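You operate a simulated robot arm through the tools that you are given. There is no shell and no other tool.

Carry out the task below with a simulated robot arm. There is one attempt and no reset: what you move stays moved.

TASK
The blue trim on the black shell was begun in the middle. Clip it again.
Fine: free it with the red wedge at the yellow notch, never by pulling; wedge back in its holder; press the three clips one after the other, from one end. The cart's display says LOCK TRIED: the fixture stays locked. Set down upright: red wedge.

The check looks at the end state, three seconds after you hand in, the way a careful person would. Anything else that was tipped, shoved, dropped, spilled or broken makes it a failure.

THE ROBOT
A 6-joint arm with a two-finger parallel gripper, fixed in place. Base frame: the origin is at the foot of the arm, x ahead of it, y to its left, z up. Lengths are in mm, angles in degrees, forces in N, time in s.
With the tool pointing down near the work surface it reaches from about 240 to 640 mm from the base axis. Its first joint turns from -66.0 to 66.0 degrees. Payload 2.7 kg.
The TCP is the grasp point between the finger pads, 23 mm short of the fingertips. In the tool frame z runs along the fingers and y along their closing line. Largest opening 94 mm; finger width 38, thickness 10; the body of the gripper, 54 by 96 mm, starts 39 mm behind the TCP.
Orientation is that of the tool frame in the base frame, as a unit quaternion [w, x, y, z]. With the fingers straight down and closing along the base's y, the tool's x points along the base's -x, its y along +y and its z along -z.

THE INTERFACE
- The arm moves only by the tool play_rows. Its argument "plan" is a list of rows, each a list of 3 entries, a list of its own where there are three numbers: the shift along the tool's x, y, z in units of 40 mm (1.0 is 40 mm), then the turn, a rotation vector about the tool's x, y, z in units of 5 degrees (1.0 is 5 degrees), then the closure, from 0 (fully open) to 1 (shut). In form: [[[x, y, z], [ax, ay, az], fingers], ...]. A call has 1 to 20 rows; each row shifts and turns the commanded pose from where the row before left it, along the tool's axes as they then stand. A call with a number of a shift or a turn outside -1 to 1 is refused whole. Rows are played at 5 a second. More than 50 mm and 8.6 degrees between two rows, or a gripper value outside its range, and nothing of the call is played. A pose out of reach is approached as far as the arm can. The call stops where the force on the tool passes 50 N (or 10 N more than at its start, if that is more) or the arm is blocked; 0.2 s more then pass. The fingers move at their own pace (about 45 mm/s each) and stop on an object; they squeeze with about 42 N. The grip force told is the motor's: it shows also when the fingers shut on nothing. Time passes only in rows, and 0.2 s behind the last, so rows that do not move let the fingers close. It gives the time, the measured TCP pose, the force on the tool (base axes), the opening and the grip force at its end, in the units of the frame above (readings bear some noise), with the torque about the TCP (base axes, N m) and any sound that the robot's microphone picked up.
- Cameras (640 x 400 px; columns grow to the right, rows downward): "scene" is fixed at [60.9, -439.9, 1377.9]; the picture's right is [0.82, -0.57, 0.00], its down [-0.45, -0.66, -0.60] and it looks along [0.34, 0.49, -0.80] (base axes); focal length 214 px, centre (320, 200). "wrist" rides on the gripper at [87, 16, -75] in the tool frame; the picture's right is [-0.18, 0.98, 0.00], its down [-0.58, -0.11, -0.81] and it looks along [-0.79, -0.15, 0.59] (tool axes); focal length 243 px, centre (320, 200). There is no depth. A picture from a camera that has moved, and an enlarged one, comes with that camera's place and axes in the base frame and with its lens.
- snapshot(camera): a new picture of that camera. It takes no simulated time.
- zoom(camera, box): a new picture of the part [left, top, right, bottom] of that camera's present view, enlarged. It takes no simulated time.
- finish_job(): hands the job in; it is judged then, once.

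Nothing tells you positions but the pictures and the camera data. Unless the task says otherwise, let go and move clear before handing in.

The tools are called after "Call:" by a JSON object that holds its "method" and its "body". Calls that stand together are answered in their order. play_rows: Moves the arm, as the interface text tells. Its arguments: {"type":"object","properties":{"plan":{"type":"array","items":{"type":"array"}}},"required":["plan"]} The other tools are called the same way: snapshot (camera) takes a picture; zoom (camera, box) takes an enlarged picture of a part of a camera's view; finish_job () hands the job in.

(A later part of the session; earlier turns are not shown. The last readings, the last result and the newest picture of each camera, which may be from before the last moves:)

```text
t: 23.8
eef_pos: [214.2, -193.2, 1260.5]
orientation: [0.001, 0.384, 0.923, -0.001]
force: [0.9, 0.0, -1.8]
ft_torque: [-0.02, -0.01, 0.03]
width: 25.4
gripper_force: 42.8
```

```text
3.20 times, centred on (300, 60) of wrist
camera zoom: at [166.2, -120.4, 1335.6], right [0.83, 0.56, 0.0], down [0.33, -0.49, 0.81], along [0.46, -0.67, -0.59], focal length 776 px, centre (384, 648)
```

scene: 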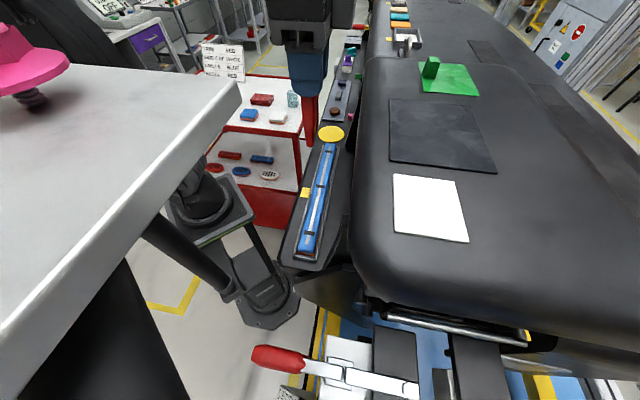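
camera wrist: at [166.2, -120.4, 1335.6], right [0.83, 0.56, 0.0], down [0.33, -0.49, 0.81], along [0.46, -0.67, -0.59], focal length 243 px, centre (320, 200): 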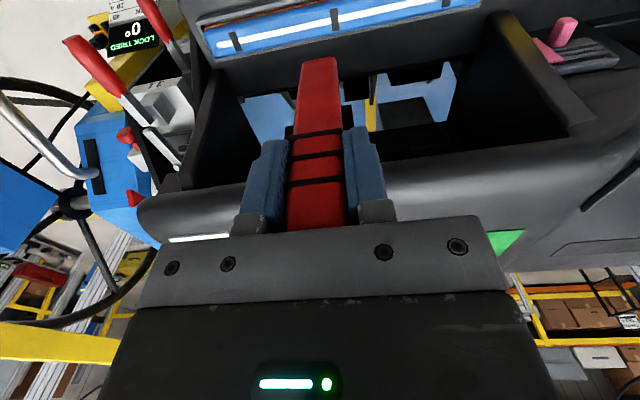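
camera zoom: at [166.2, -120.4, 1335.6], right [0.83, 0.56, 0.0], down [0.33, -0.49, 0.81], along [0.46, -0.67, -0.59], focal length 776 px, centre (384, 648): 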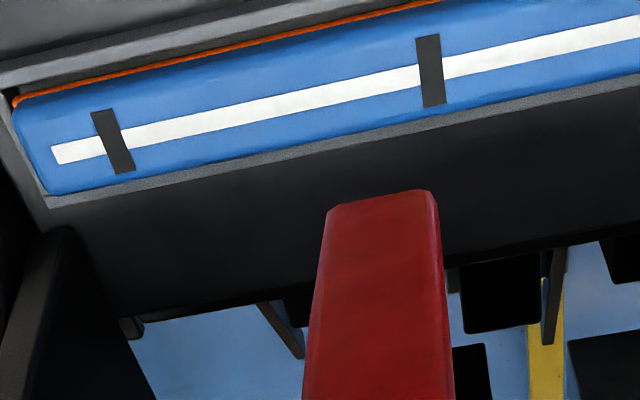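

From the side the wedge clearly tapers to a tip about 6 mm thick, roughly 110 mm below the TCP, and the tape centre is at about (208,-165,997), square with the middle clip. I'll lower it on the base side of the trim to study the notch gap next to the tip.

Call:
{"method": "play_rows", "body": {"plan": [[[0.5, 0.2, 0.3], [0, 0, 0], 1], [[0.5, 0.2, 0.3], [0, 0, 0], 1], [[0, 0, 0.7], [0, 0, 0], 1], [[0, 0, 0.7], [0, 0, 0], 1], [[0, 0, 0.5], [0, 0, 0], 1], [[0, 0, 0], [0, 0, 0], 1]]}}

Call:
{"method": "snapshot", "body": {"camera": "wrist"}}

Call:
{"method": "zoom", "body": {"camera": "scene", "box": [270, 130, 370, 230]}}

Call:
{"method": "zoom", "body": {"camera": "wrist", "box": [250, 0, 350, 100]}}

```text
t: 25.2
eef_pos: [198.5, -152.6, 1161.6]
orientation: [0.001, 0.383, 0.924, 0.0]
force: [0.2, -0.2, -1.7]
ft_torque: [-0.01, -0.03, 0.02]
width: 25.3
gripper_force: 42.0
```

```text
taken
camera wrist: at [148.9, -80.3, 1235.4], right [0.82, 0.57, 0.0], down [0.33, -0.49, 0.81], along [0.46, -0.67, -0.59], focal length 243 px, centre (320, 200)
```

wrist: 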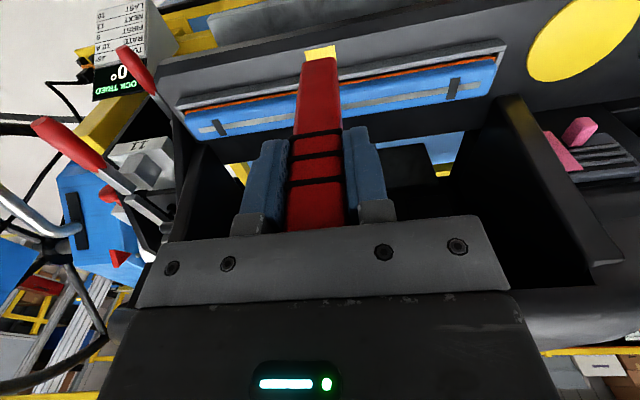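

```text
4.00 times, centred on (320, 180) of scene
camera zoom: at [60.9, -439.9, 1377.9], right [0.82, -0.57, 0.0], down [-0.45, -0.66, -0.6], along [0.34, 0.49, -0.8], focal length 858 px, centre (320, 280)
```

zoom: 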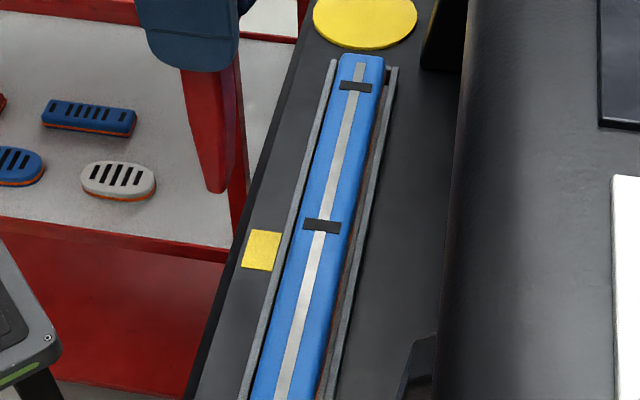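

```text
4.00 times, centred on (300, 50) of wrist
camera zoom: at [148.9, -80.3, 1235.4], right [0.82, 0.57, 0.0], down [0.33, -0.49, 0.81], along [0.46, -0.67, -0.59], focal length 970 px, centre (400, 800)
```

zoom: 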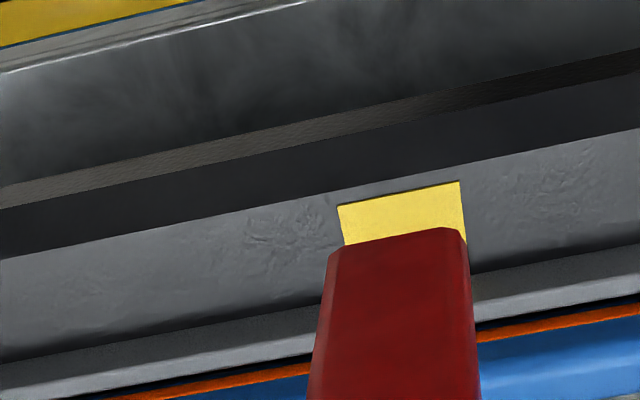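

The wedge hides the notch from the wrist camera at this pose, so I'll zoom the scene camera hard on the notch.

Call:
{"method": "zoom", "body": {"camera": "scene", "box": [296, 172, 336, 202]}}

Call:
{"method": "zoom", "body": {"camera": "scene", "box": [306, 176, 326, 192]}}

Call:
{"method": "zoom", "body": {"camera": "scene", "box": [285, 225, 330, 265]}}

Call:
{"method": "zoom", "body": {"camera": "scene", "box": [315, 135, 350, 165]}}

```text
13.33 times, centred on (316, 187) of scene
camera zoom: at [60.9, -439.9, 1377.9], right [0.82, -0.57, 0.0], down [-0.45, -0.66, -0.6], along [0.34, 0.49, -0.8], focal length 2860 px, centre (373, 373)
```

zoom: 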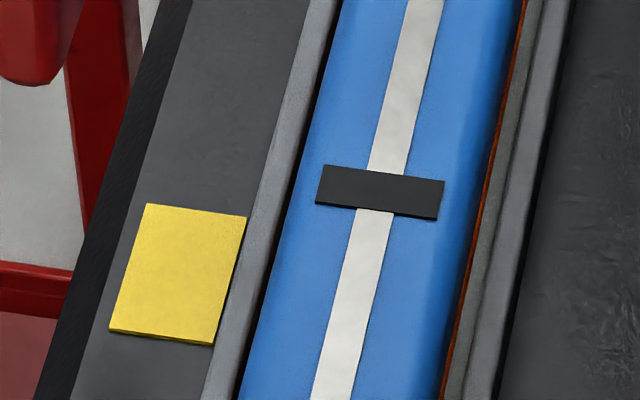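

```text
16.00 times, centred on (316, 184) of scene
camera zoom: at [60.9, -439.9, 1377.9], right [0.82, -0.57, 0.0], down [-0.45, -0.66, -0.6], along [0.34, 0.49, -0.8], focal length 3432 px, centre (384, 456)
```

zoom: 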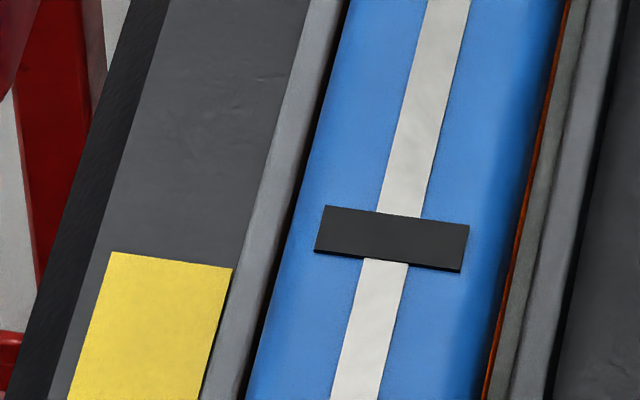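

```text
10.00 times, centred on (308, 245) of scene
camera zoom: at [60.9, -439.9, 1377.9], right [0.82, -0.57, 0.0], down [-0.45, -0.66, -0.6], along [0.34, 0.49, -0.8], focal length 2145 px, centre (445, -250)
```

zoom: 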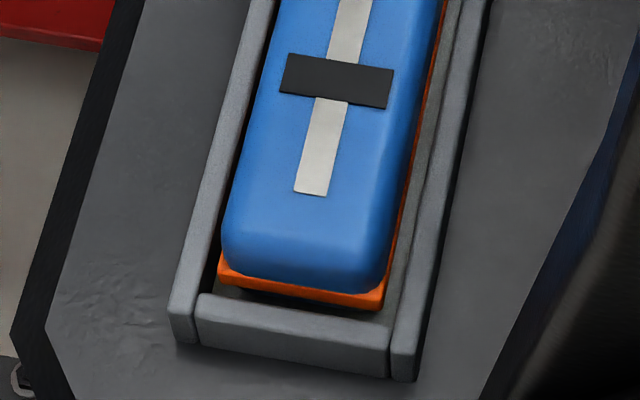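

```text
13.33 times, centred on (332, 150) of scene
camera zoom: at [60.9, -439.9, 1377.9], right [0.82, -0.57, 0.0], down [-0.45, -0.66, -0.6], along [0.34, 0.49, -0.8], focal length 2860 px, centre (153, 867)
```

zoom: 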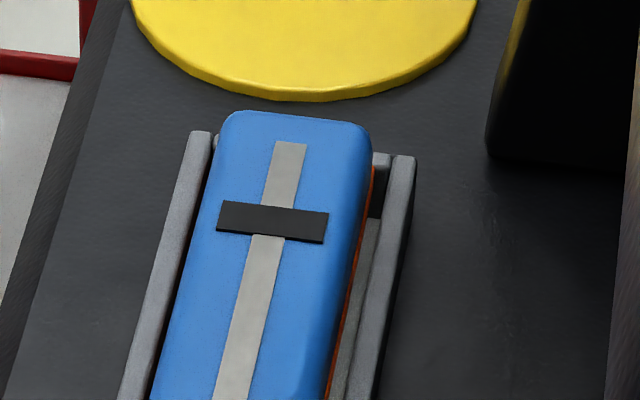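

The trim is level (all three clip tops at z≈1024, at s = -85, 30.7 and 146 along the 45° line), with a narrow slot on the base side between the rail and the trim. I'll bring the tip over that slot at the yellow mark while still above the trim, and verify.

Call:
{"method": "play_rows", "body": {"plan": [[[-0.45, -0.045, 0], [0, 0, 0], 1], [[-0.4425, 0, 0], [0, 0, 0], 1], [[0, 0, 0.2], [0, 0, 0], 1], [[0, 0, 0], [0, 0, 0], 1]]}}

Call:
{"method": "zoom", "body": {"camera": "scene", "box": [290, 140, 350, 200]}}

Call:
{"method": "zoom", "body": {"camera": "wrist", "box": [250, 0, 390, 100]}}

```text
t: 26.2
eef_pos: [222.3, -179.3, 1153.4]
orientation: [0.001, 0.383, 0.924, 0.0]
force: [0.0, 0.5, -0.9]
ft_torque: [0.0, 0.02, 0.02]
width: 25.5
gripper_force: 42.1
```

```text
6.67 times, centred on (320, 170) of scene
camera zoom: at [60.9, -439.9, 1377.9], right [0.82, -0.57, 0.0], down [-0.45, -0.66, -0.6], along [0.34, 0.49, -0.8], focal length 1430 px, centre (320, 400)
```

zoom: 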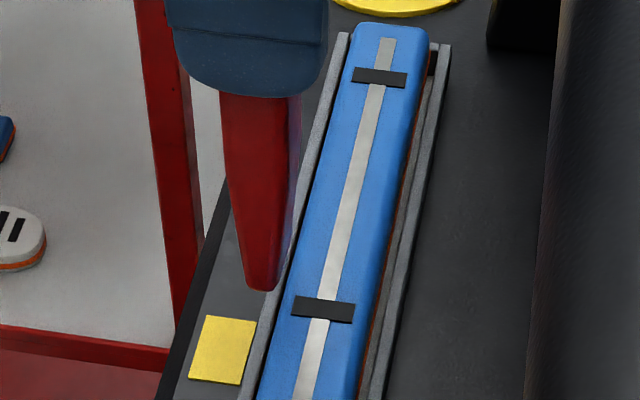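

```text
4.00 times, centred on (320, 50) of wrist
camera zoom: at [173.8, -106.9, 1227.6], right [0.82, 0.57, 0.0], down [0.33, -0.49, 0.81], along [0.46, -0.67, -0.59], focal length 970 px, centre (320, 800)
```

zoom: 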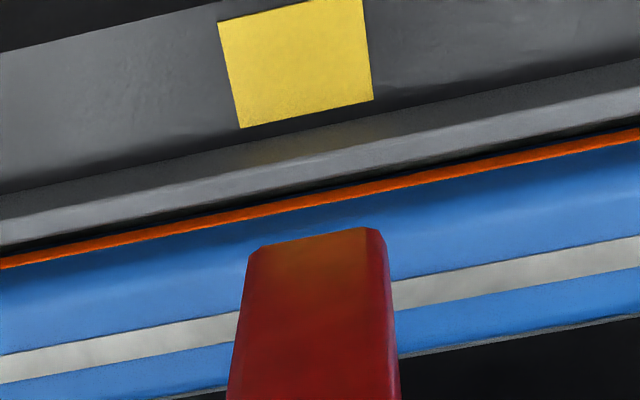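

The tip is lined up over the slot at the tape in both views. I'll descend slowly in small steps, watching the force and listening.

Call:
{"method": "play_rows", "body": {"plan": [[[0.025, 0, 0.1], [0, 0, 0], 1], [[0, 0, 0.1], [0, 0, 0], 1], [[0, 0, 0.1], [0, 0, 0], 1], [[0, 0, 0.1], [0, 0, 0], 1], [[0, 0, 0.1], [0, 0, 0], 1], [[0, 0, 0], [0, 0, 0], 1]]}}

Call:
{"method": "zoom", "body": {"camera": "scene", "box": [295, 155, 345, 205]}}

Call:
{"method": "zoom", "body": {"camera": "wrist", "box": [250, 0, 390, 100]}}

```text
t: 27.6
eef_pos: [223.4, -179.4, 1135.0]
orientation: [0.006, 0.382, 0.924, -0.001]
force: [-3.6, 3.5, 38.9]
ft_torque: [0.35, 0.4, -0.06]
width: 25.5
gripper_force: 42.2
```

```text
8.00 times, centred on (320, 180) of scene
camera zoom: at [60.6, -439.6, 1378.0], right [0.82, -0.57, 0.0], down [-0.45, -0.66, -0.6], along [0.34, 0.49, -0.8], focal length 1716 px, centre (320, 360)
```

zoom: 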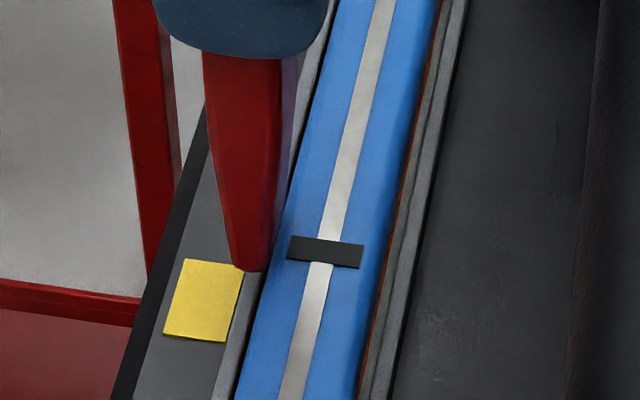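

```text
4.00 times, centred on (320, 50) of wrist
camera zoom: at [172.7, -106.2, 1209.3], right [0.82, 0.57, 0.0], down [0.33, -0.48, 0.81], along [0.46, -0.67, -0.58], focal length 970 px, centre (320, 800)
```

zoom: 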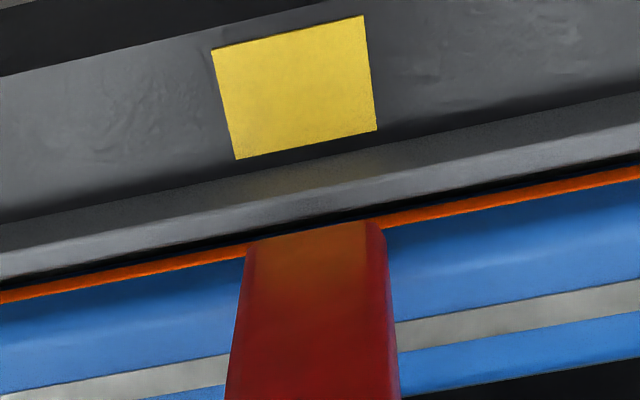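

The tip touched something at about 39 N with a slight sideways push towards the base, so it's probably riding on the trim's rounded edge. I'll back off a little and look again.

Call:
{"method": "play_rows", "body": {"plan": [[[0, 0, -0.2], [0, 0, 0], 1], [[0, 0, 0], [0, 0, 0], 1]]}}

Call:
{"method": "zoom", "body": {"camera": "scene", "box": [300, 160, 330, 195]}}

Call:
{"method": "zoom", "body": {"camera": "wrist", "box": [270, 20, 370, 100]}}

```text
t: 28.2
eef_pos: [222.6, -179.2, 1141.7]
orientation: [0.0, 0.382, 0.924, 0.0]
force: [0.4, -0.4, -0.5]
ft_torque: [0.01, 0.01, -0.01]
width: 25.6
gripper_force: 42.4
```

```text
11.43 times, centred on (315, 178) of scene
camera zoom: at [60.9, -439.9, 1377.9], right [0.82, -0.57, 0.0], down [-0.45, -0.66, -0.6], along [0.34, 0.49, -0.8], focal length 2451 px, centre (377, 457)
```

zoom: 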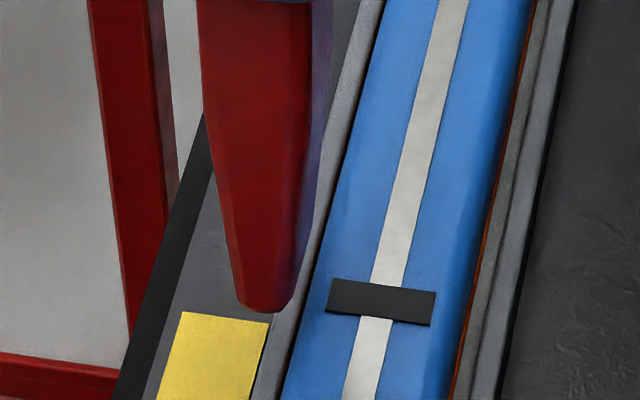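

```text
5.00 times, centred on (320, 60) of wrist
camera zoom: at [172.8, -106.0, 1215.0], right [0.82, 0.57, 0.0], down [0.33, -0.49, 0.81], along [0.46, -0.66, -0.59], focal length 1213 px, centre (320, 900)
```

zoom: 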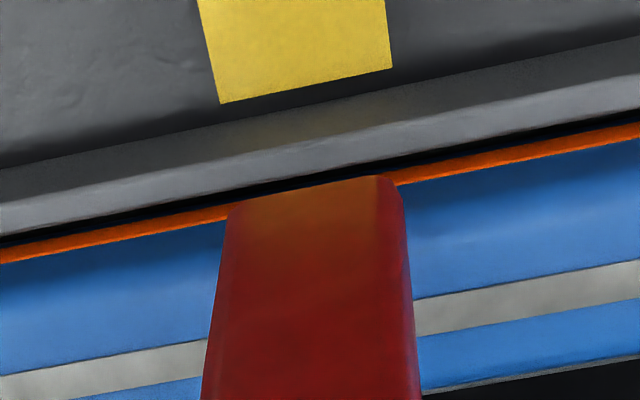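

I want an unobstructed close view of the slot at the tape, so I'll raise the wedge a little and slide it sideways along the trim.

Call:
{"method": "play_rows", "body": {"plan": [[[0.2, 0, -0.5], [0, 0, 0], 1], [[0.3, -0.6, 0], [0, 0, 0], 1], [[0, -0.6, 0], [0, 0, 0], 1], [[0, 0, 0], [0, 0, 0], 1]]}}

Call:
{"method": "snapshot", "body": {"camera": "wrist"}}

Call:
{"method": "zoom", "body": {"camera": "wrist", "box": [330, 20, 430, 90]}}

Call:
{"method": "zoom", "body": {"camera": "scene", "box": [300, 165, 330, 195]}}

```text
t: 29.2
eef_pos: [173.5, -198.3, 1162.6]
orientation: [0.001, 0.382, 0.924, 0.001]
force: [1.1, 0.8, -0.9]
ft_torque: [-0.01, 0.01, 0.0]
width: 25.5
gripper_force: 42.5
```

```text
taken
camera wrist: at [124.7, -125.9, 1236.1], right [0.82, 0.57, 0.0], down [0.33, -0.49, 0.81], along [0.46, -0.67, -0.59], focal length 243 px, centre (320, 200)
```

wrist: 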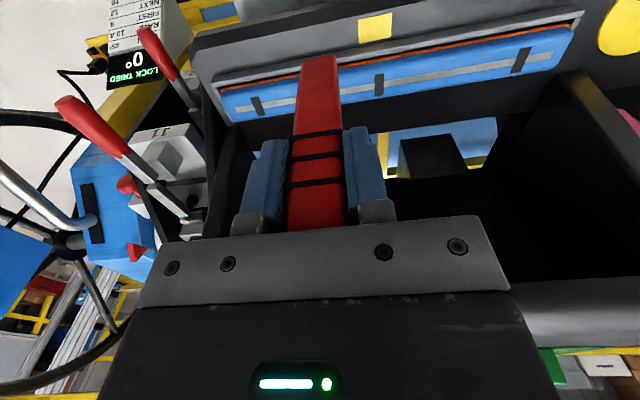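

```text
5.71 times, centred on (380, 55) of wrist
camera zoom: at [124.7, -125.9, 1236.1], right [0.82, 0.57, 0.0], down [0.33, -0.49, 0.81], along [0.46, -0.67, -0.59], focal length 1386 px, centre (-23, 1029)
```

zoom: 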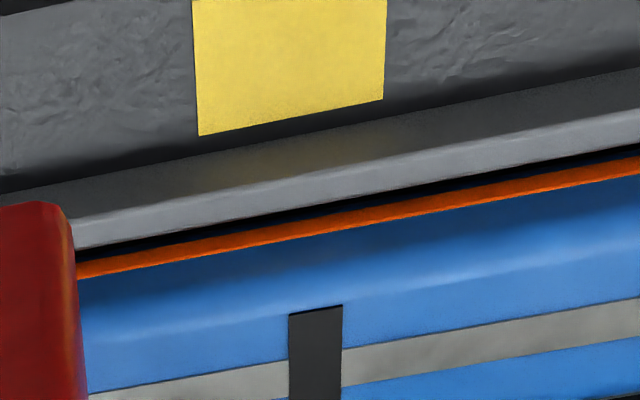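

```text
13.33 times, centred on (315, 180) of scene
camera zoom: at [60.9, -439.9, 1377.9], right [0.82, -0.57, 0.0], down [-0.45, -0.66, -0.6], along [0.34, 0.49, -0.8], focal length 2860 px, centre (387, 467)
```

zoom: 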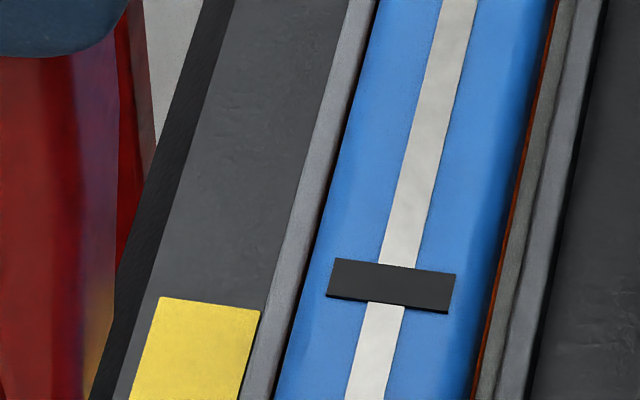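

From this view the trim's orange base is above a dark gap, with the rail top at z≈1011 and a slot of about 4 mm. I'll measure the wedge tip's real thickness before trying again.

Call:
{"method": "zoom", "body": {"camera": "scene", "box": [283, 172, 311, 207]}}

Call:
{"method": "zoom", "body": {"camera": "wrist", "box": [360, 20, 410, 70]}}

Call:
{"method": "zoom", "body": {"camera": "scene", "box": [290, 235, 320, 262]}}

```text
11.43 times, centred on (297, 190) of scene
camera zoom: at [60.9, -439.9, 1377.9], right [0.82, -0.57, 0.0], down [-0.45, -0.66, -0.6], along [0.34, 0.49, -0.8], focal length 2451 px, centre (583, 320)
```

zoom: 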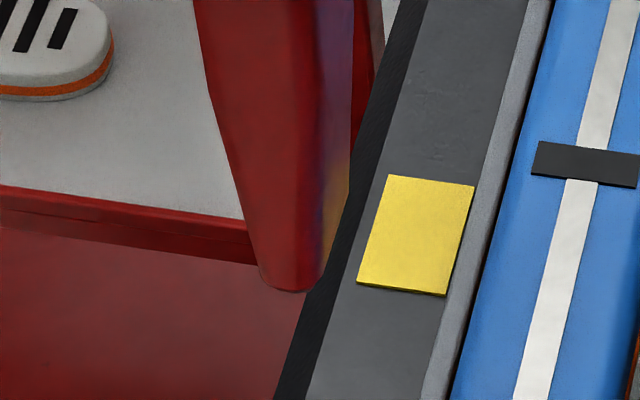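

```text
8.00 times, centred on (385, 45) of wrist
camera zoom: at [124.7, -125.9, 1236.1], right [0.82, 0.57, 0.0], down [0.33, -0.49, 0.81], along [0.46, -0.67, -0.59], focal length 1941 px, centre (-200, 1440)
```

zoom: 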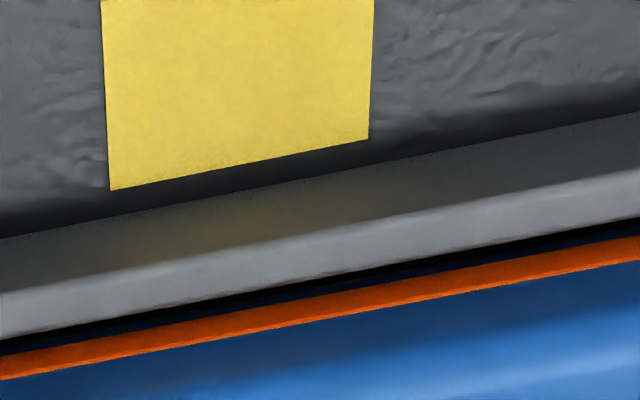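

```text
14.81 times, centred on (305, 248) of scene
camera zoom: at [60.9, -439.9, 1377.9], right [0.82, -0.57, 0.0], down [-0.45, -0.66, -0.6], along [0.34, 0.49, -0.8], focal length 3177 px, centre (542, -518)
```

zoom: 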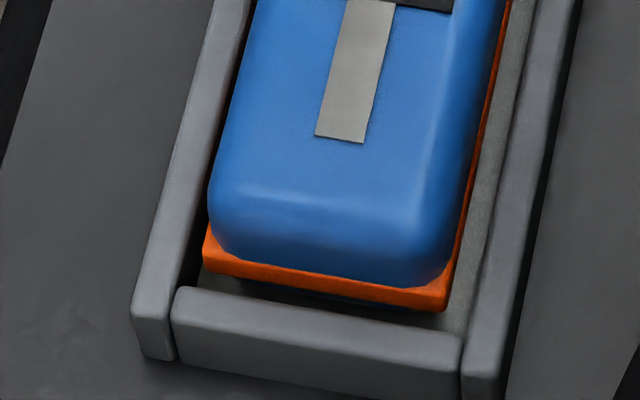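

The tip is about 6–7 mm thick, so my first try caught the trim's upper edge. I'll try again about 2.5 mm further towards the base, gently, to learn what the tip meets there.

Call:
{"method": "play_rows", "body": {"plan": [[[-0.2, 0.6, 0], [0, 0, 0], 1], [[-0.26, 0.605, 0], [0, 0, 0], 1], [[0, 0, 0], [0, 0, 0], 1], [[0, 0, 0.25], [0, 0, 0], 1], [[0, 0, 0.2], [0, 0, 0], 1], [[0, 0, 0.15], [0, 0, 0], 1], [[0, 0, 0.075], [0, 0, 0], 1], [[0, 0, 0.05], [0, 0, 0], 1]]}}

Call:
{"method": "zoom", "body": {"camera": "scene", "box": [300, 165, 330, 200]}}

Call:
{"method": "zoom", "body": {"camera": "wrist", "box": [270, 10, 370, 90]}}

```text
t: 31.0
eef_pos: [220.5, -177.3, 1132.0]
orientation: [0.0, 0.383, 0.924, 0.0]
force: [0.3, 0.3, 0.4]
ft_torque: [0.0, 0.05, -0.03]
width: 25.5
gripper_force: 42.4
```

```text
11.43 times, centred on (315, 182) of scene
camera zoom: at [60.9, -439.9, 1377.9], right [0.82, -0.57, 0.0], down [-0.45, -0.66, -0.6], along [0.34, 0.49, -0.8], focal length 2451 px, centre (377, 400)
```

zoom: 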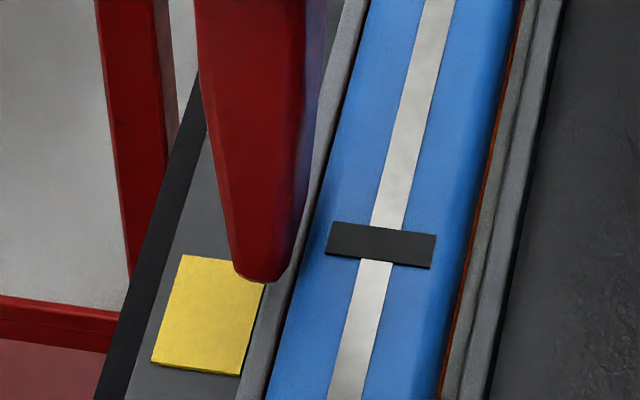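

```text
5.00 times, centred on (320, 50) of wrist
camera zoom: at [172.0, -104.5, 1206.1], right [0.82, 0.57, 0.0], down [0.33, -0.49, 0.81], along [0.46, -0.67, -0.59], focal length 1213 px, centre (320, 950)
```

zoom: 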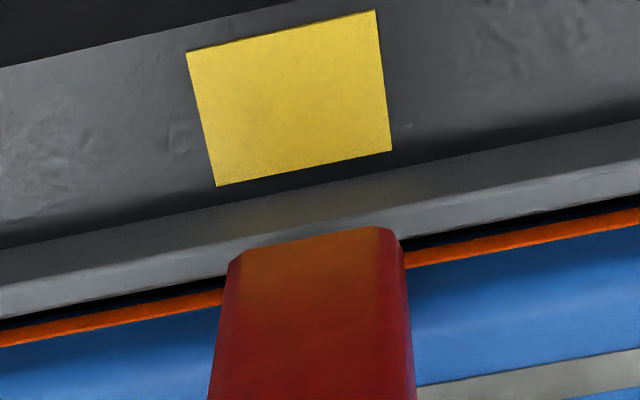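

No contact now at TCP z 1132, so the earlier contact was the trim's edge. I'll continue down gently.

Call:
{"method": "play_rows", "body": {"plan": [[[0, 0, 0.05], [0, 0, 0], 1], [[0, 0, 0.05], [0, 0, 0], 1], [[0, 0, 0.04], [0, 0, 0], 1], [[0, 0, 0], [0, 0, 0], 1]]}}

Call:
{"method": "zoom", "body": {"camera": "scene", "box": [300, 165, 330, 200]}}

```text
t: 32.0
eef_pos: [221.9, -177.0, 1126.7]
orientation: [0.001, 0.382, 0.924, 0.0]
force: [-0.5, -0.1, -0.8]
ft_torque: [0.02, -0.01, -0.01]
width: 25.4
gripper_force: 42.1
```

```text
11.43 times, centred on (315, 182) of scene
camera zoom: at [60.9, -439.9, 1377.9], right [0.82, -0.57, 0.0], down [-0.45, -0.66, -0.6], along [0.34, 0.49, -0.8], focal length 2451 px, centre (377, 400)
```

zoom: 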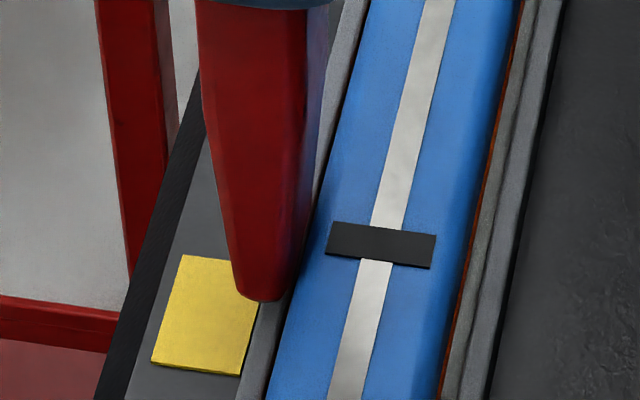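

Call:
{"method": "play_rows", "body": {"plan": [[[0, 0, 0.04], [0, 0, 0], 1], [[0, 0, 0.04], [0, 0, 0], 1], [[0, 0, 0], [0, 0, 0], 1]]}}

```text
t: 32.8
eef_pos: [220.7, -176.8, 1122.9]
orientation: [0.001, 0.382, 0.924, -0.001]
force: [-0.9, -0.7, -0.3]
ft_torque: [-0.01, 0.0, 0.01]
width: 25.4
gripper_force: 42.0
```

Still free at 1122.9. I'll go on in small steps.

Call:
{"method": "play_rows", "body": {"plan": [[[0, 0, 0.04], [0, 0, 0], 1], [[0, 0, 0.04], [0, 0, 0], 1], [[0, 0, 0], [0, 0, 0], 1]]}}

Call:
{"method": "zoom", "body": {"camera": "scene", "box": [300, 165, 330, 200]}}

Call:
{"method": "zoom", "body": {"camera": "wrist", "box": [270, 10, 370, 90]}}

```text
t: 33.6
eef_pos: [220.7, -176.4, 1120.1]
orientation: [0.001, 0.383, 0.924, -0.001]
force: [-2.8, 3.8, 11.7]
ft_torque: [0.35, 0.24, 0.0]
width: 25.2
gripper_force: 42.2
```

```text
11.43 times, centred on (315, 182) of scene
camera zoom: at [60.8, -439.7, 1377.9], right [0.82, -0.57, 0.0], down [-0.45, -0.66, -0.6], along [0.34, 0.49, -0.8], focal length 2451 px, centre (377, 400)
```

zoom: 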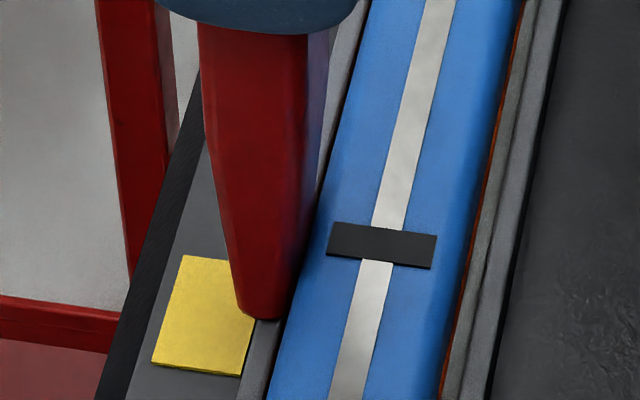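

```text
5.00 times, centred on (320, 50) of wrist
camera zoom: at [171.8, -104.6, 1195.2], right [0.82, 0.57, 0.0], down [0.33, -0.49, 0.81], along [0.46, -0.67, -0.59], focal length 1213 px, centre (320, 950)
```

zoom: 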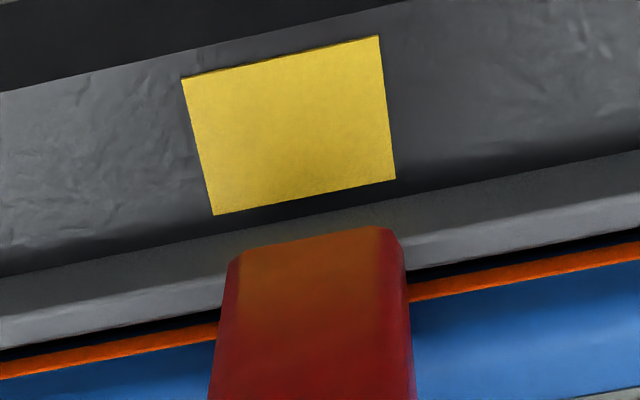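

The tip now rests on the rail top (z≈1011) beside the slot at the tape. I'll lift it about 1.5 mm and ease it sideways against the trim's edge to find the slot.

Call:
{"method": "play_rows", "body": {"plan": [[[0, 0, -0.05], [0, 0, 0], 1], [[-0.05, 0, 0], [0, 0, 0], 1], [[0, 0, 0], [0, 0, 0], 1]]}}

Call:
{"method": "play_rows", "body": {"plan": [[[-0.05, 0, 0], [0, 0, 0], 1], [[0, 0, 0], [0, 0, 0], 1]]}}

Call:
{"method": "zoom", "body": {"camera": "scene", "box": [305, 175, 325, 195]}}

Call:
{"method": "zoom", "body": {"camera": "wrist", "box": [270, 10, 370, 90]}}

```text
t: 34.4
eef_pos: [221.5, -177.8, 1121.9]
orientation: [0.001, 0.383, 0.924, 0.0]
force: [-1.2, 0.4, -0.8]
ft_torque: [0.06, 0.03, 0.02]
width: 25.3
gripper_force: 41.7
```

```text
t: 35.0
eef_pos: [223.4, -179.5, 1123.4]
orientation: [0.001, 0.382, 0.924, -0.001]
force: [0.2, 0.5, -0.2]
ft_torque: [0.01, 0.06, 0.01]
width: 25.4
gripper_force: 41.7
```

```text
16.00 times, centred on (315, 185) of scene
camera zoom: at [60.9, -439.9, 1377.9], right [0.82, -0.57, 0.0], down [-0.45, -0.66, -0.6], along [0.34, 0.49, -0.8], focal length 3432 px, centre (400, 440)
```

zoom: 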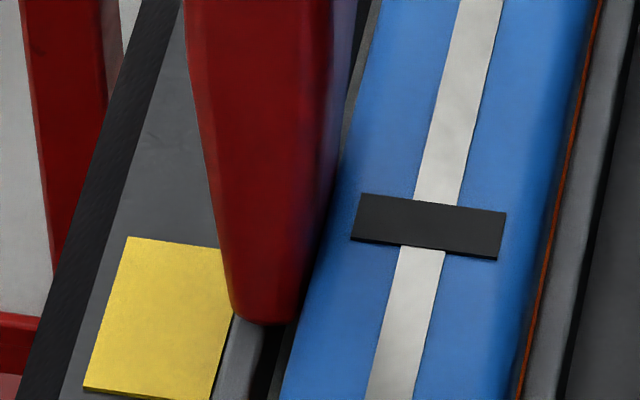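

```text
5.00 times, centred on (320, 50) of wrist
camera zoom: at [174.6, -107.5, 1196.7], right [0.82, 0.57, 0.0], down [0.33, -0.49, 0.81], along [0.46, -0.67, -0.59], focal length 1213 px, centre (320, 950)
```

zoom: 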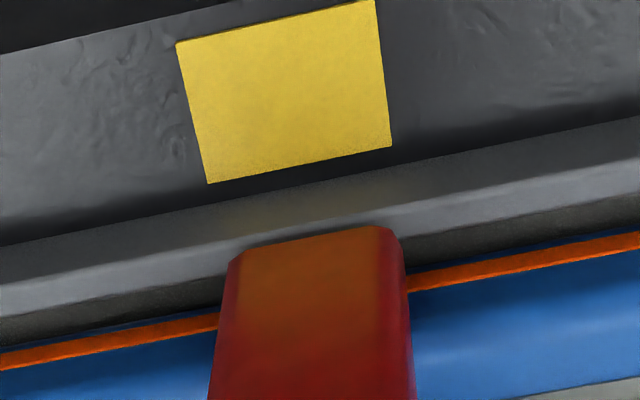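

The trim has shifted slightly towards the hood, so the slot is now wider and the tray floor shows. I'll check the whole trim.

Call:
{"method": "zoom", "body": {"camera": "scene", "box": [280, 130, 360, 265]}}

Call:
{"method": "zoom", "body": {"camera": "scene", "box": [285, 225, 330, 265]}}

Call:
{"method": "zoom", "body": {"camera": "scene", "box": [315, 135, 350, 165]}}

Call:
{"method": "snapshot", "body": {"camera": "wrist"}}

```text
2.96 times, centred on (320, 198) of scene
camera zoom: at [60.9, -439.9, 1377.9], right [0.82, -0.57, 0.0], down [-0.45, -0.66, -0.6], along [0.34, 0.49, -0.8], focal length 636 px, centre (320, 207)
```

zoom: 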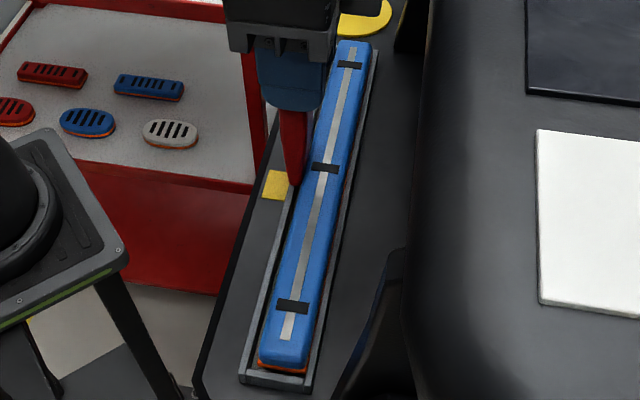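

```text
10.00 times, centred on (308, 245) of scene
camera zoom: at [60.9, -439.9, 1377.9], right [0.82, -0.57, 0.0], down [-0.45, -0.66, -0.6], along [0.34, 0.49, -0.8], focal length 2145 px, centre (445, -250)
```

zoom: 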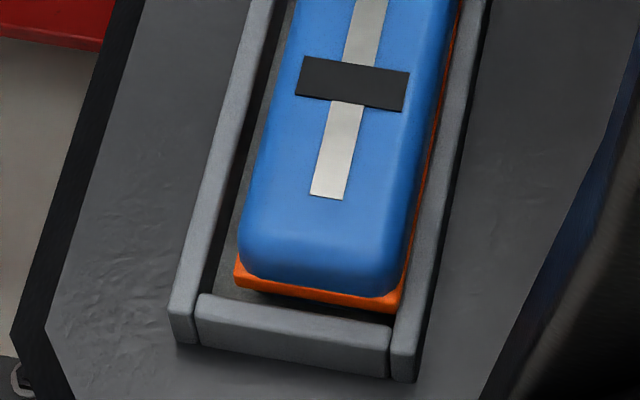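

```text
13.33 times, centred on (332, 150) of scene
camera zoom: at [60.9, -439.9, 1377.9], right [0.82, -0.57, 0.0], down [-0.45, -0.66, -0.6], along [0.34, 0.49, -0.8], focal length 2860 px, centre (153, 867)
```

zoom: 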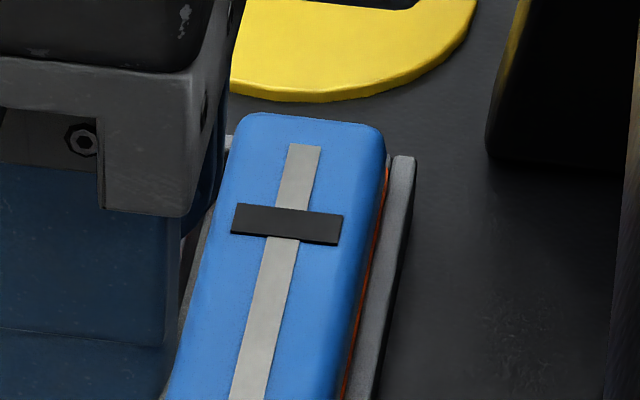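

```text
taken
camera wrist: at [174.6, -107.5, 1196.7], right [0.82, 0.57, 0.0], down [0.33, -0.49, 0.81], along [0.46, -0.67, -0.59], focal length 243 px, centre (320, 200)
```

wrist: 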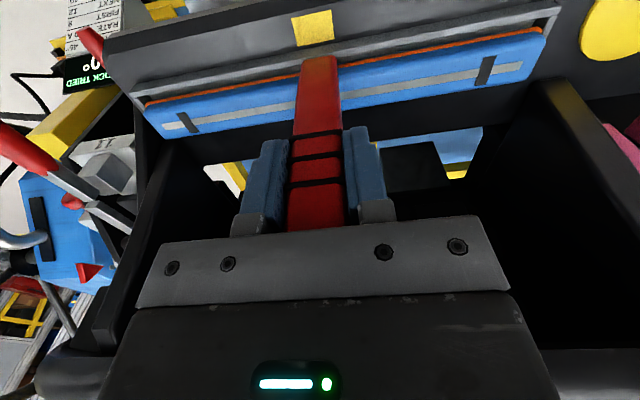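

The whole trim slid about 3 mm sideways as one piece with almost no force. I'll check whether its height also changed, meaning it was freed.

Call:
{"method": "zoom", "body": {"camera": "wrist", "box": [130, 60, 290, 160]}}

Call:
{"method": "zoom", "body": {"camera": "wrist", "box": [410, 0, 570, 100]}}

```text
4.00 times, centred on (210, 110) of wrist
camera zoom: at [174.6, -107.5, 1196.7], right [0.82, 0.57, 0.0], down [0.33, -0.49, 0.81], along [0.46, -0.67, -0.59], focal length 970 px, centre (760, 560)
```

zoom: 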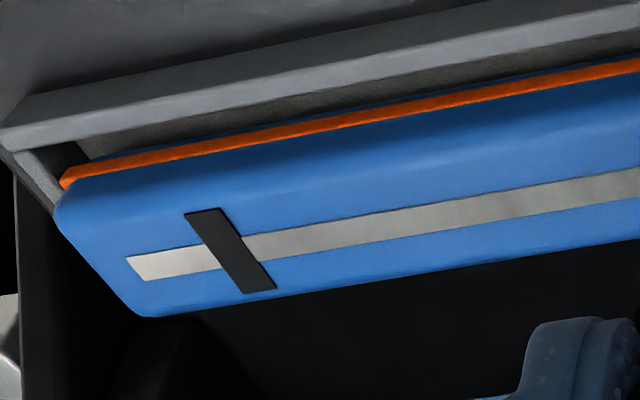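

```text
4.00 times, centred on (490, 50) of wrist
camera zoom: at [174.6, -107.5, 1196.7], right [0.82, 0.57, 0.0], down [0.33, -0.49, 0.81], along [0.46, -0.67, -0.59], focal length 970 px, centre (-360, 800)
```

zoom: 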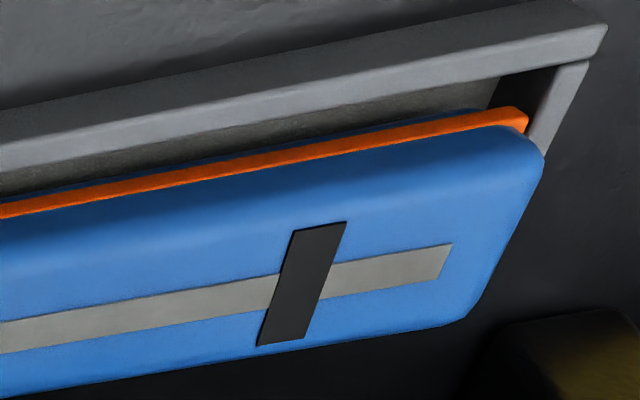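

The height is unchanged at z=1024, but the trim shifted about 2.75 mm sideways. I'll back the wedge off a few millimetres to see whether the trim springs back.

Call:
{"method": "play_rows", "body": {"plan": [[[0.06, 0, 0], [0, 0, 0], 1], [[0.06, 0, 0], [0, 0, 0], 1], [[0, 0, 0], [0, 0, 0], 1], [[0, 0, 0], [0, 0, 0], 1]]}}

Call:
{"method": "zoom", "body": {"camera": "scene", "box": [305, 175, 325, 195]}}

Call:
{"method": "zoom", "body": {"camera": "scene", "box": [285, 225, 330, 265]}}

```text
t: 36.0
eef_pos: [221.2, -176.7, 1121.9]
orientation: [0.001, 0.382, 0.924, -0.001]
force: [-0.1, 0.1, -1.0]
ft_torque: [0.0, -0.01, 0.01]
width: 25.6
gripper_force: 41.8
```

```text
16.00 times, centred on (315, 185) of scene
camera zoom: at [60.9, -439.9, 1377.9], right [0.82, -0.57, 0.0], down [-0.45, -0.66, -0.6], along [0.34, 0.49, -0.8], focal length 3432 px, centre (400, 440)
```

zoom: 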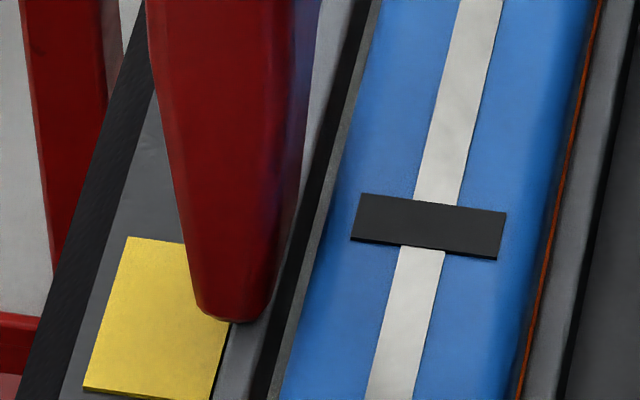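

```text
10.00 times, centred on (308, 245) of scene
camera zoom: at [60.9, -439.9, 1377.9], right [0.82, -0.57, 0.0], down [-0.45, -0.66, -0.6], along [0.34, 0.49, -0.8], focal length 2145 px, centre (445, -250)
```

zoom: 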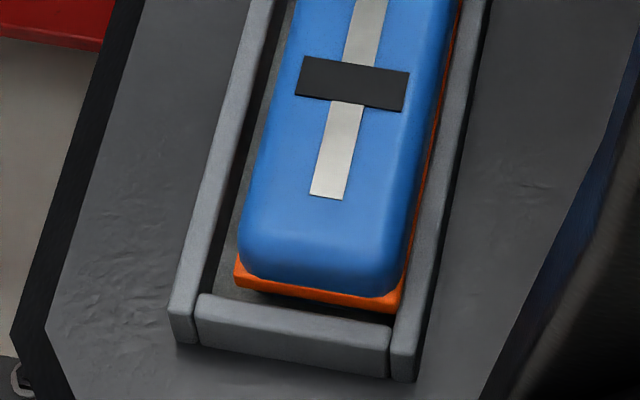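

The trim stays where it was pushed, leaving a slot of about 6.5 mm at the notch. The tip should now enter it, so I'll move over the slot centre and lower gently.

Call:
{"method": "play_rows", "body": {"plan": [[[-0.06, 0, -0.02], [0, 0, 0], 1], [[-0.06, 0, 0], [0, 0, 0], 1], [[-0.03, 0, 0], [0, 0, 0], 1], [[0, 0, 0], [0, 0, 0], 1]]}}

Call:
{"method": "zoom", "body": {"camera": "scene", "box": [305, 175, 325, 195]}}

Call:
{"method": "zoom", "body": {"camera": "wrist", "box": [270, 10, 370, 90]}}

```text
t: 37.0
eef_pos: [224.8, -181.2, 1123.1]
orientation: [0.0, 0.382, 0.924, 0.0]
force: [-4.6, 4.1, 2.5]
ft_torque: [0.45, 0.36, 0.0]
width: 25.3
gripper_force: 42.1
```

```text
16.00 times, centred on (315, 185) of scene
camera zoom: at [60.8, -439.8, 1377.9], right [0.82, -0.57, 0.0], down [-0.45, -0.66, -0.6], along [0.34, 0.49, -0.8], focal length 3432 px, centre (400, 440)
```

zoom: 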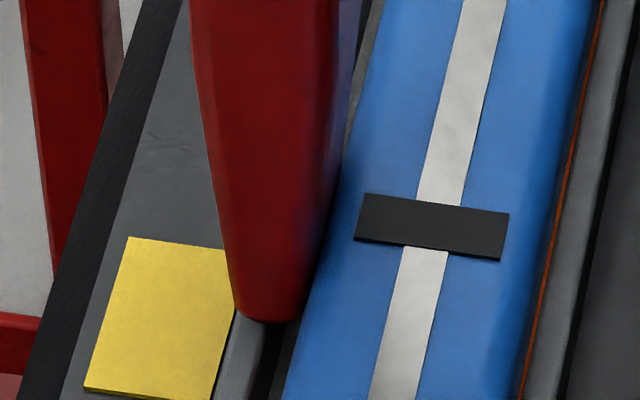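

```text
5.00 times, centred on (320, 50) of wrist
camera zoom: at [175.1, -108.2, 1197.4], right [0.82, 0.57, 0.0], down [0.33, -0.49, 0.81], along [0.46, -0.66, -0.59], focal length 1213 px, centre (320, 950)
```

zoom: 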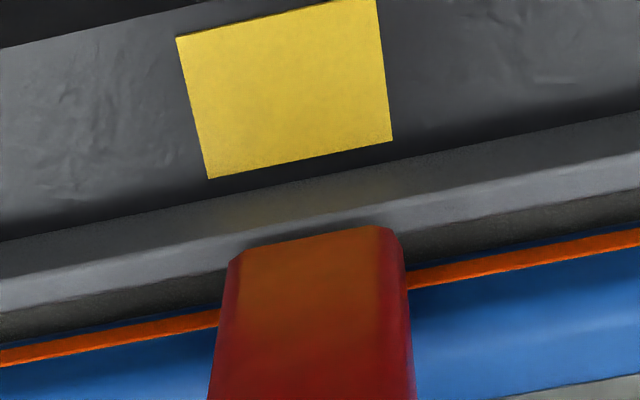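

The wedge is now pressing the trim's side at the notch with about 6 N. The card near the display seems to list values (FIRST, NEXT, LAST), so I'll read it before going on.

Call:
{"method": "zoom", "body": {"camera": "wrist", "box": [50, 0, 150, 100]}}

Call:
{"method": "zoom", "body": {"camera": "scene", "box": [195, 35, 255, 95]}}

```text
4.00 times, centred on (100, 50) of wrist
camera zoom: at [175.1, -108.2, 1197.4], right [0.82, 0.57, 0.0], down [0.33, -0.49, 0.81], along [0.46, -0.66, -0.59], focal length 970 px, centre (1200, 800)
```

zoom: 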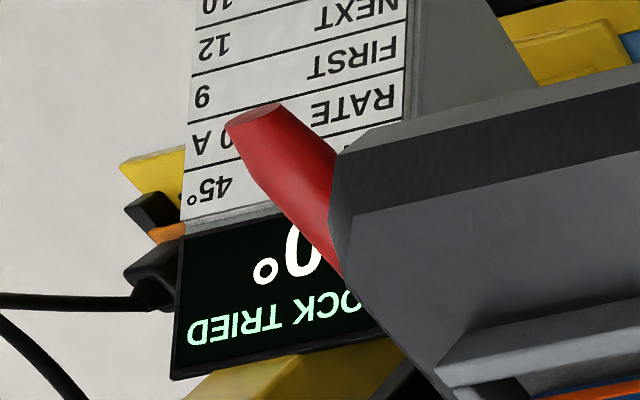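

```text
6.67 times, centred on (225, 65) of scene
camera zoom: at [60.8, -439.8, 1377.9], right [0.82, -0.57, 0.0], down [-0.45, -0.66, -0.6], along [0.34, 0.49, -0.8], focal length 1430 px, centre (953, 1100)
```

zoom: 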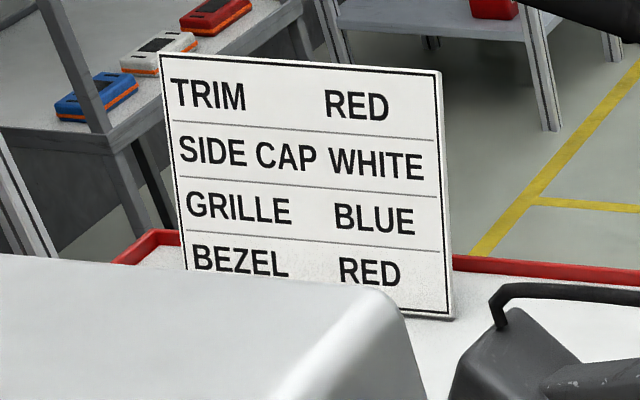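

The card's TURN/RATE lines belong to the fixture, which stays locked, so I leave it alone. I'll check how much room is left on the hood side of the trim.

Call:
{"method": "zoom", "body": {"camera": "scene", "box": [318, 170, 338, 190]}}

Call:
{"method": "zoom", "body": {"camera": "scene", "box": [298, 232, 323, 260]}}

```text
16.00 times, centred on (328, 180) of scene
camera zoom: at [60.8, -439.8, 1377.9], right [0.82, -0.57, 0.0], down [-0.45, -0.66, -0.6], along [0.34, 0.49, -0.8], focal length 3432 px, centre (192, 520)
```

zoom: 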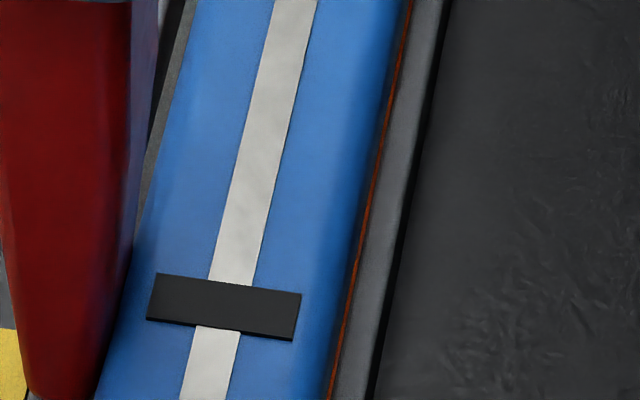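

```text
14.29 times, centred on (310, 246) of scene
camera zoom: at [60.8, -439.8, 1377.9], right [0.82, -0.57, 0.0], down [-0.45, -0.66, -0.6], along [0.34, 0.49, -0.8], focal length 3064 px, centre (456, -457)
```

zoom: 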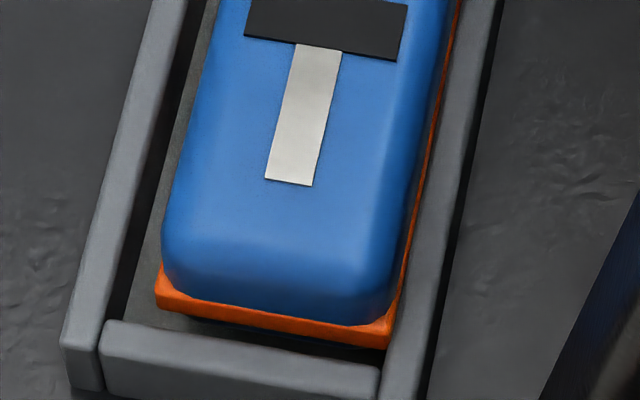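

The trim is now against its hood-side stop. I'll compare with the loose parts on the cart to learn how thick a trim or cap is below its orange band.

Call:
{"method": "zoom", "body": {"camera": "scene", "box": [235, 90, 295, 130]}}

Call:
{"method": "zoom", "body": {"camera": "scene", "box": [200, 145, 285, 185]}}

```text
10.00 times, centred on (265, 110) of scene
camera zoom: at [60.8, -439.8, 1377.9], right [0.82, -0.57, 0.0], down [-0.45, -0.66, -0.6], along [0.34, 0.49, -0.8], focal length 2145 px, centre (870, 1100)
```

zoom: 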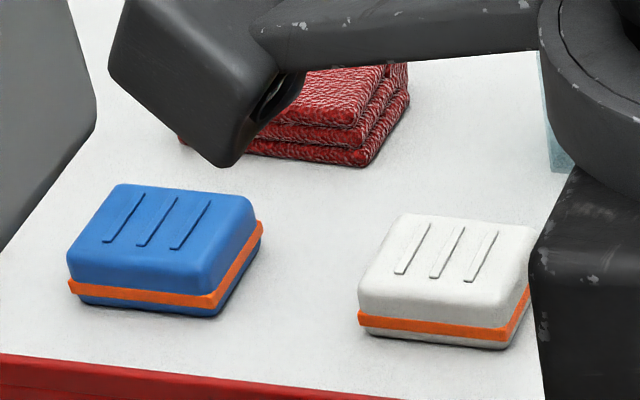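

```text
7.53 times, centred on (242, 165) of scene
camera zoom: at [60.8, -439.8, 1377.9], right [0.82, -0.57, 0.0], down [-0.45, -0.66, -0.6], along [0.34, 0.49, -0.8], focal length 1615 px, centre (904, 464)
```

zoom: 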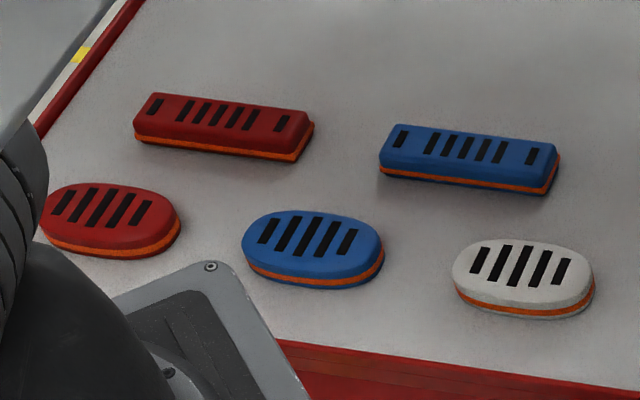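

The orange band marks how far a part sits, so it should drop below the rail once clipped. I'll raise the wedge, lean its top about 10° towards the base so its thicker part clears the trim, and re-enter the slot tip first.

Call:
{"method": "play_rows", "body": {"plan": [[[0.05, 0, -0.2], [0, 0, 0], 1], [[0, 0, -0.2], [0, 0, 0], 1], [[0.24, 0, 0.01], [0, -1, 0], 1], [[0.24, 0, 0.03], [0, -1, 0], 1], [[0, 0, 0], [0, 0, 0], 1]]}}

Call:
{"method": "zoom", "body": {"camera": "scene", "box": [295, 155, 335, 200]}}

Call:
{"method": "snapshot", "body": {"camera": "wrist"}}

```text
t: 38.2
eef_pos: [210.7, -166.2, 1137.0]
orientation: [0.081, 0.381, 0.92, -0.034]
force: [0.6, -0.2, -1.0]
ft_torque: [0.01, -0.01, 0.0]
width: 25.3
gripper_force: 41.6
```

```text
8.89 times, centred on (315, 178) of scene
camera zoom: at [60.9, -439.9, 1377.9], right [0.82, -0.57, 0.0], down [-0.45, -0.66, -0.6], along [0.34, 0.49, -0.8], focal length 1906 px, centre (364, 400)
```

zoom: 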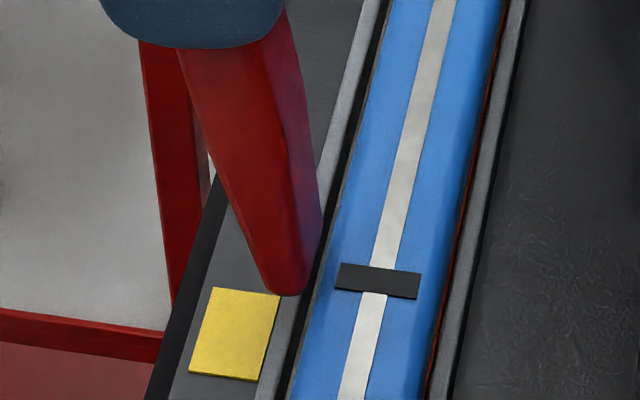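

```text
taken
camera wrist: at [152.6, -85.7, 1194.6], right [0.82, 0.57, 0.03], down [0.23, -0.38, 0.9], along [0.52, -0.73, -0.44], focal length 243 px, centre (320, 200)
```

wrist: 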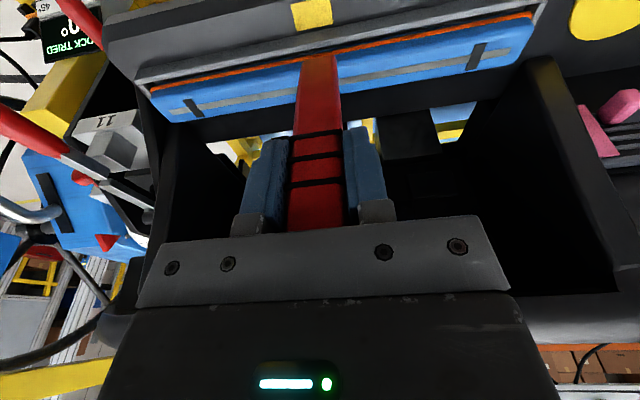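

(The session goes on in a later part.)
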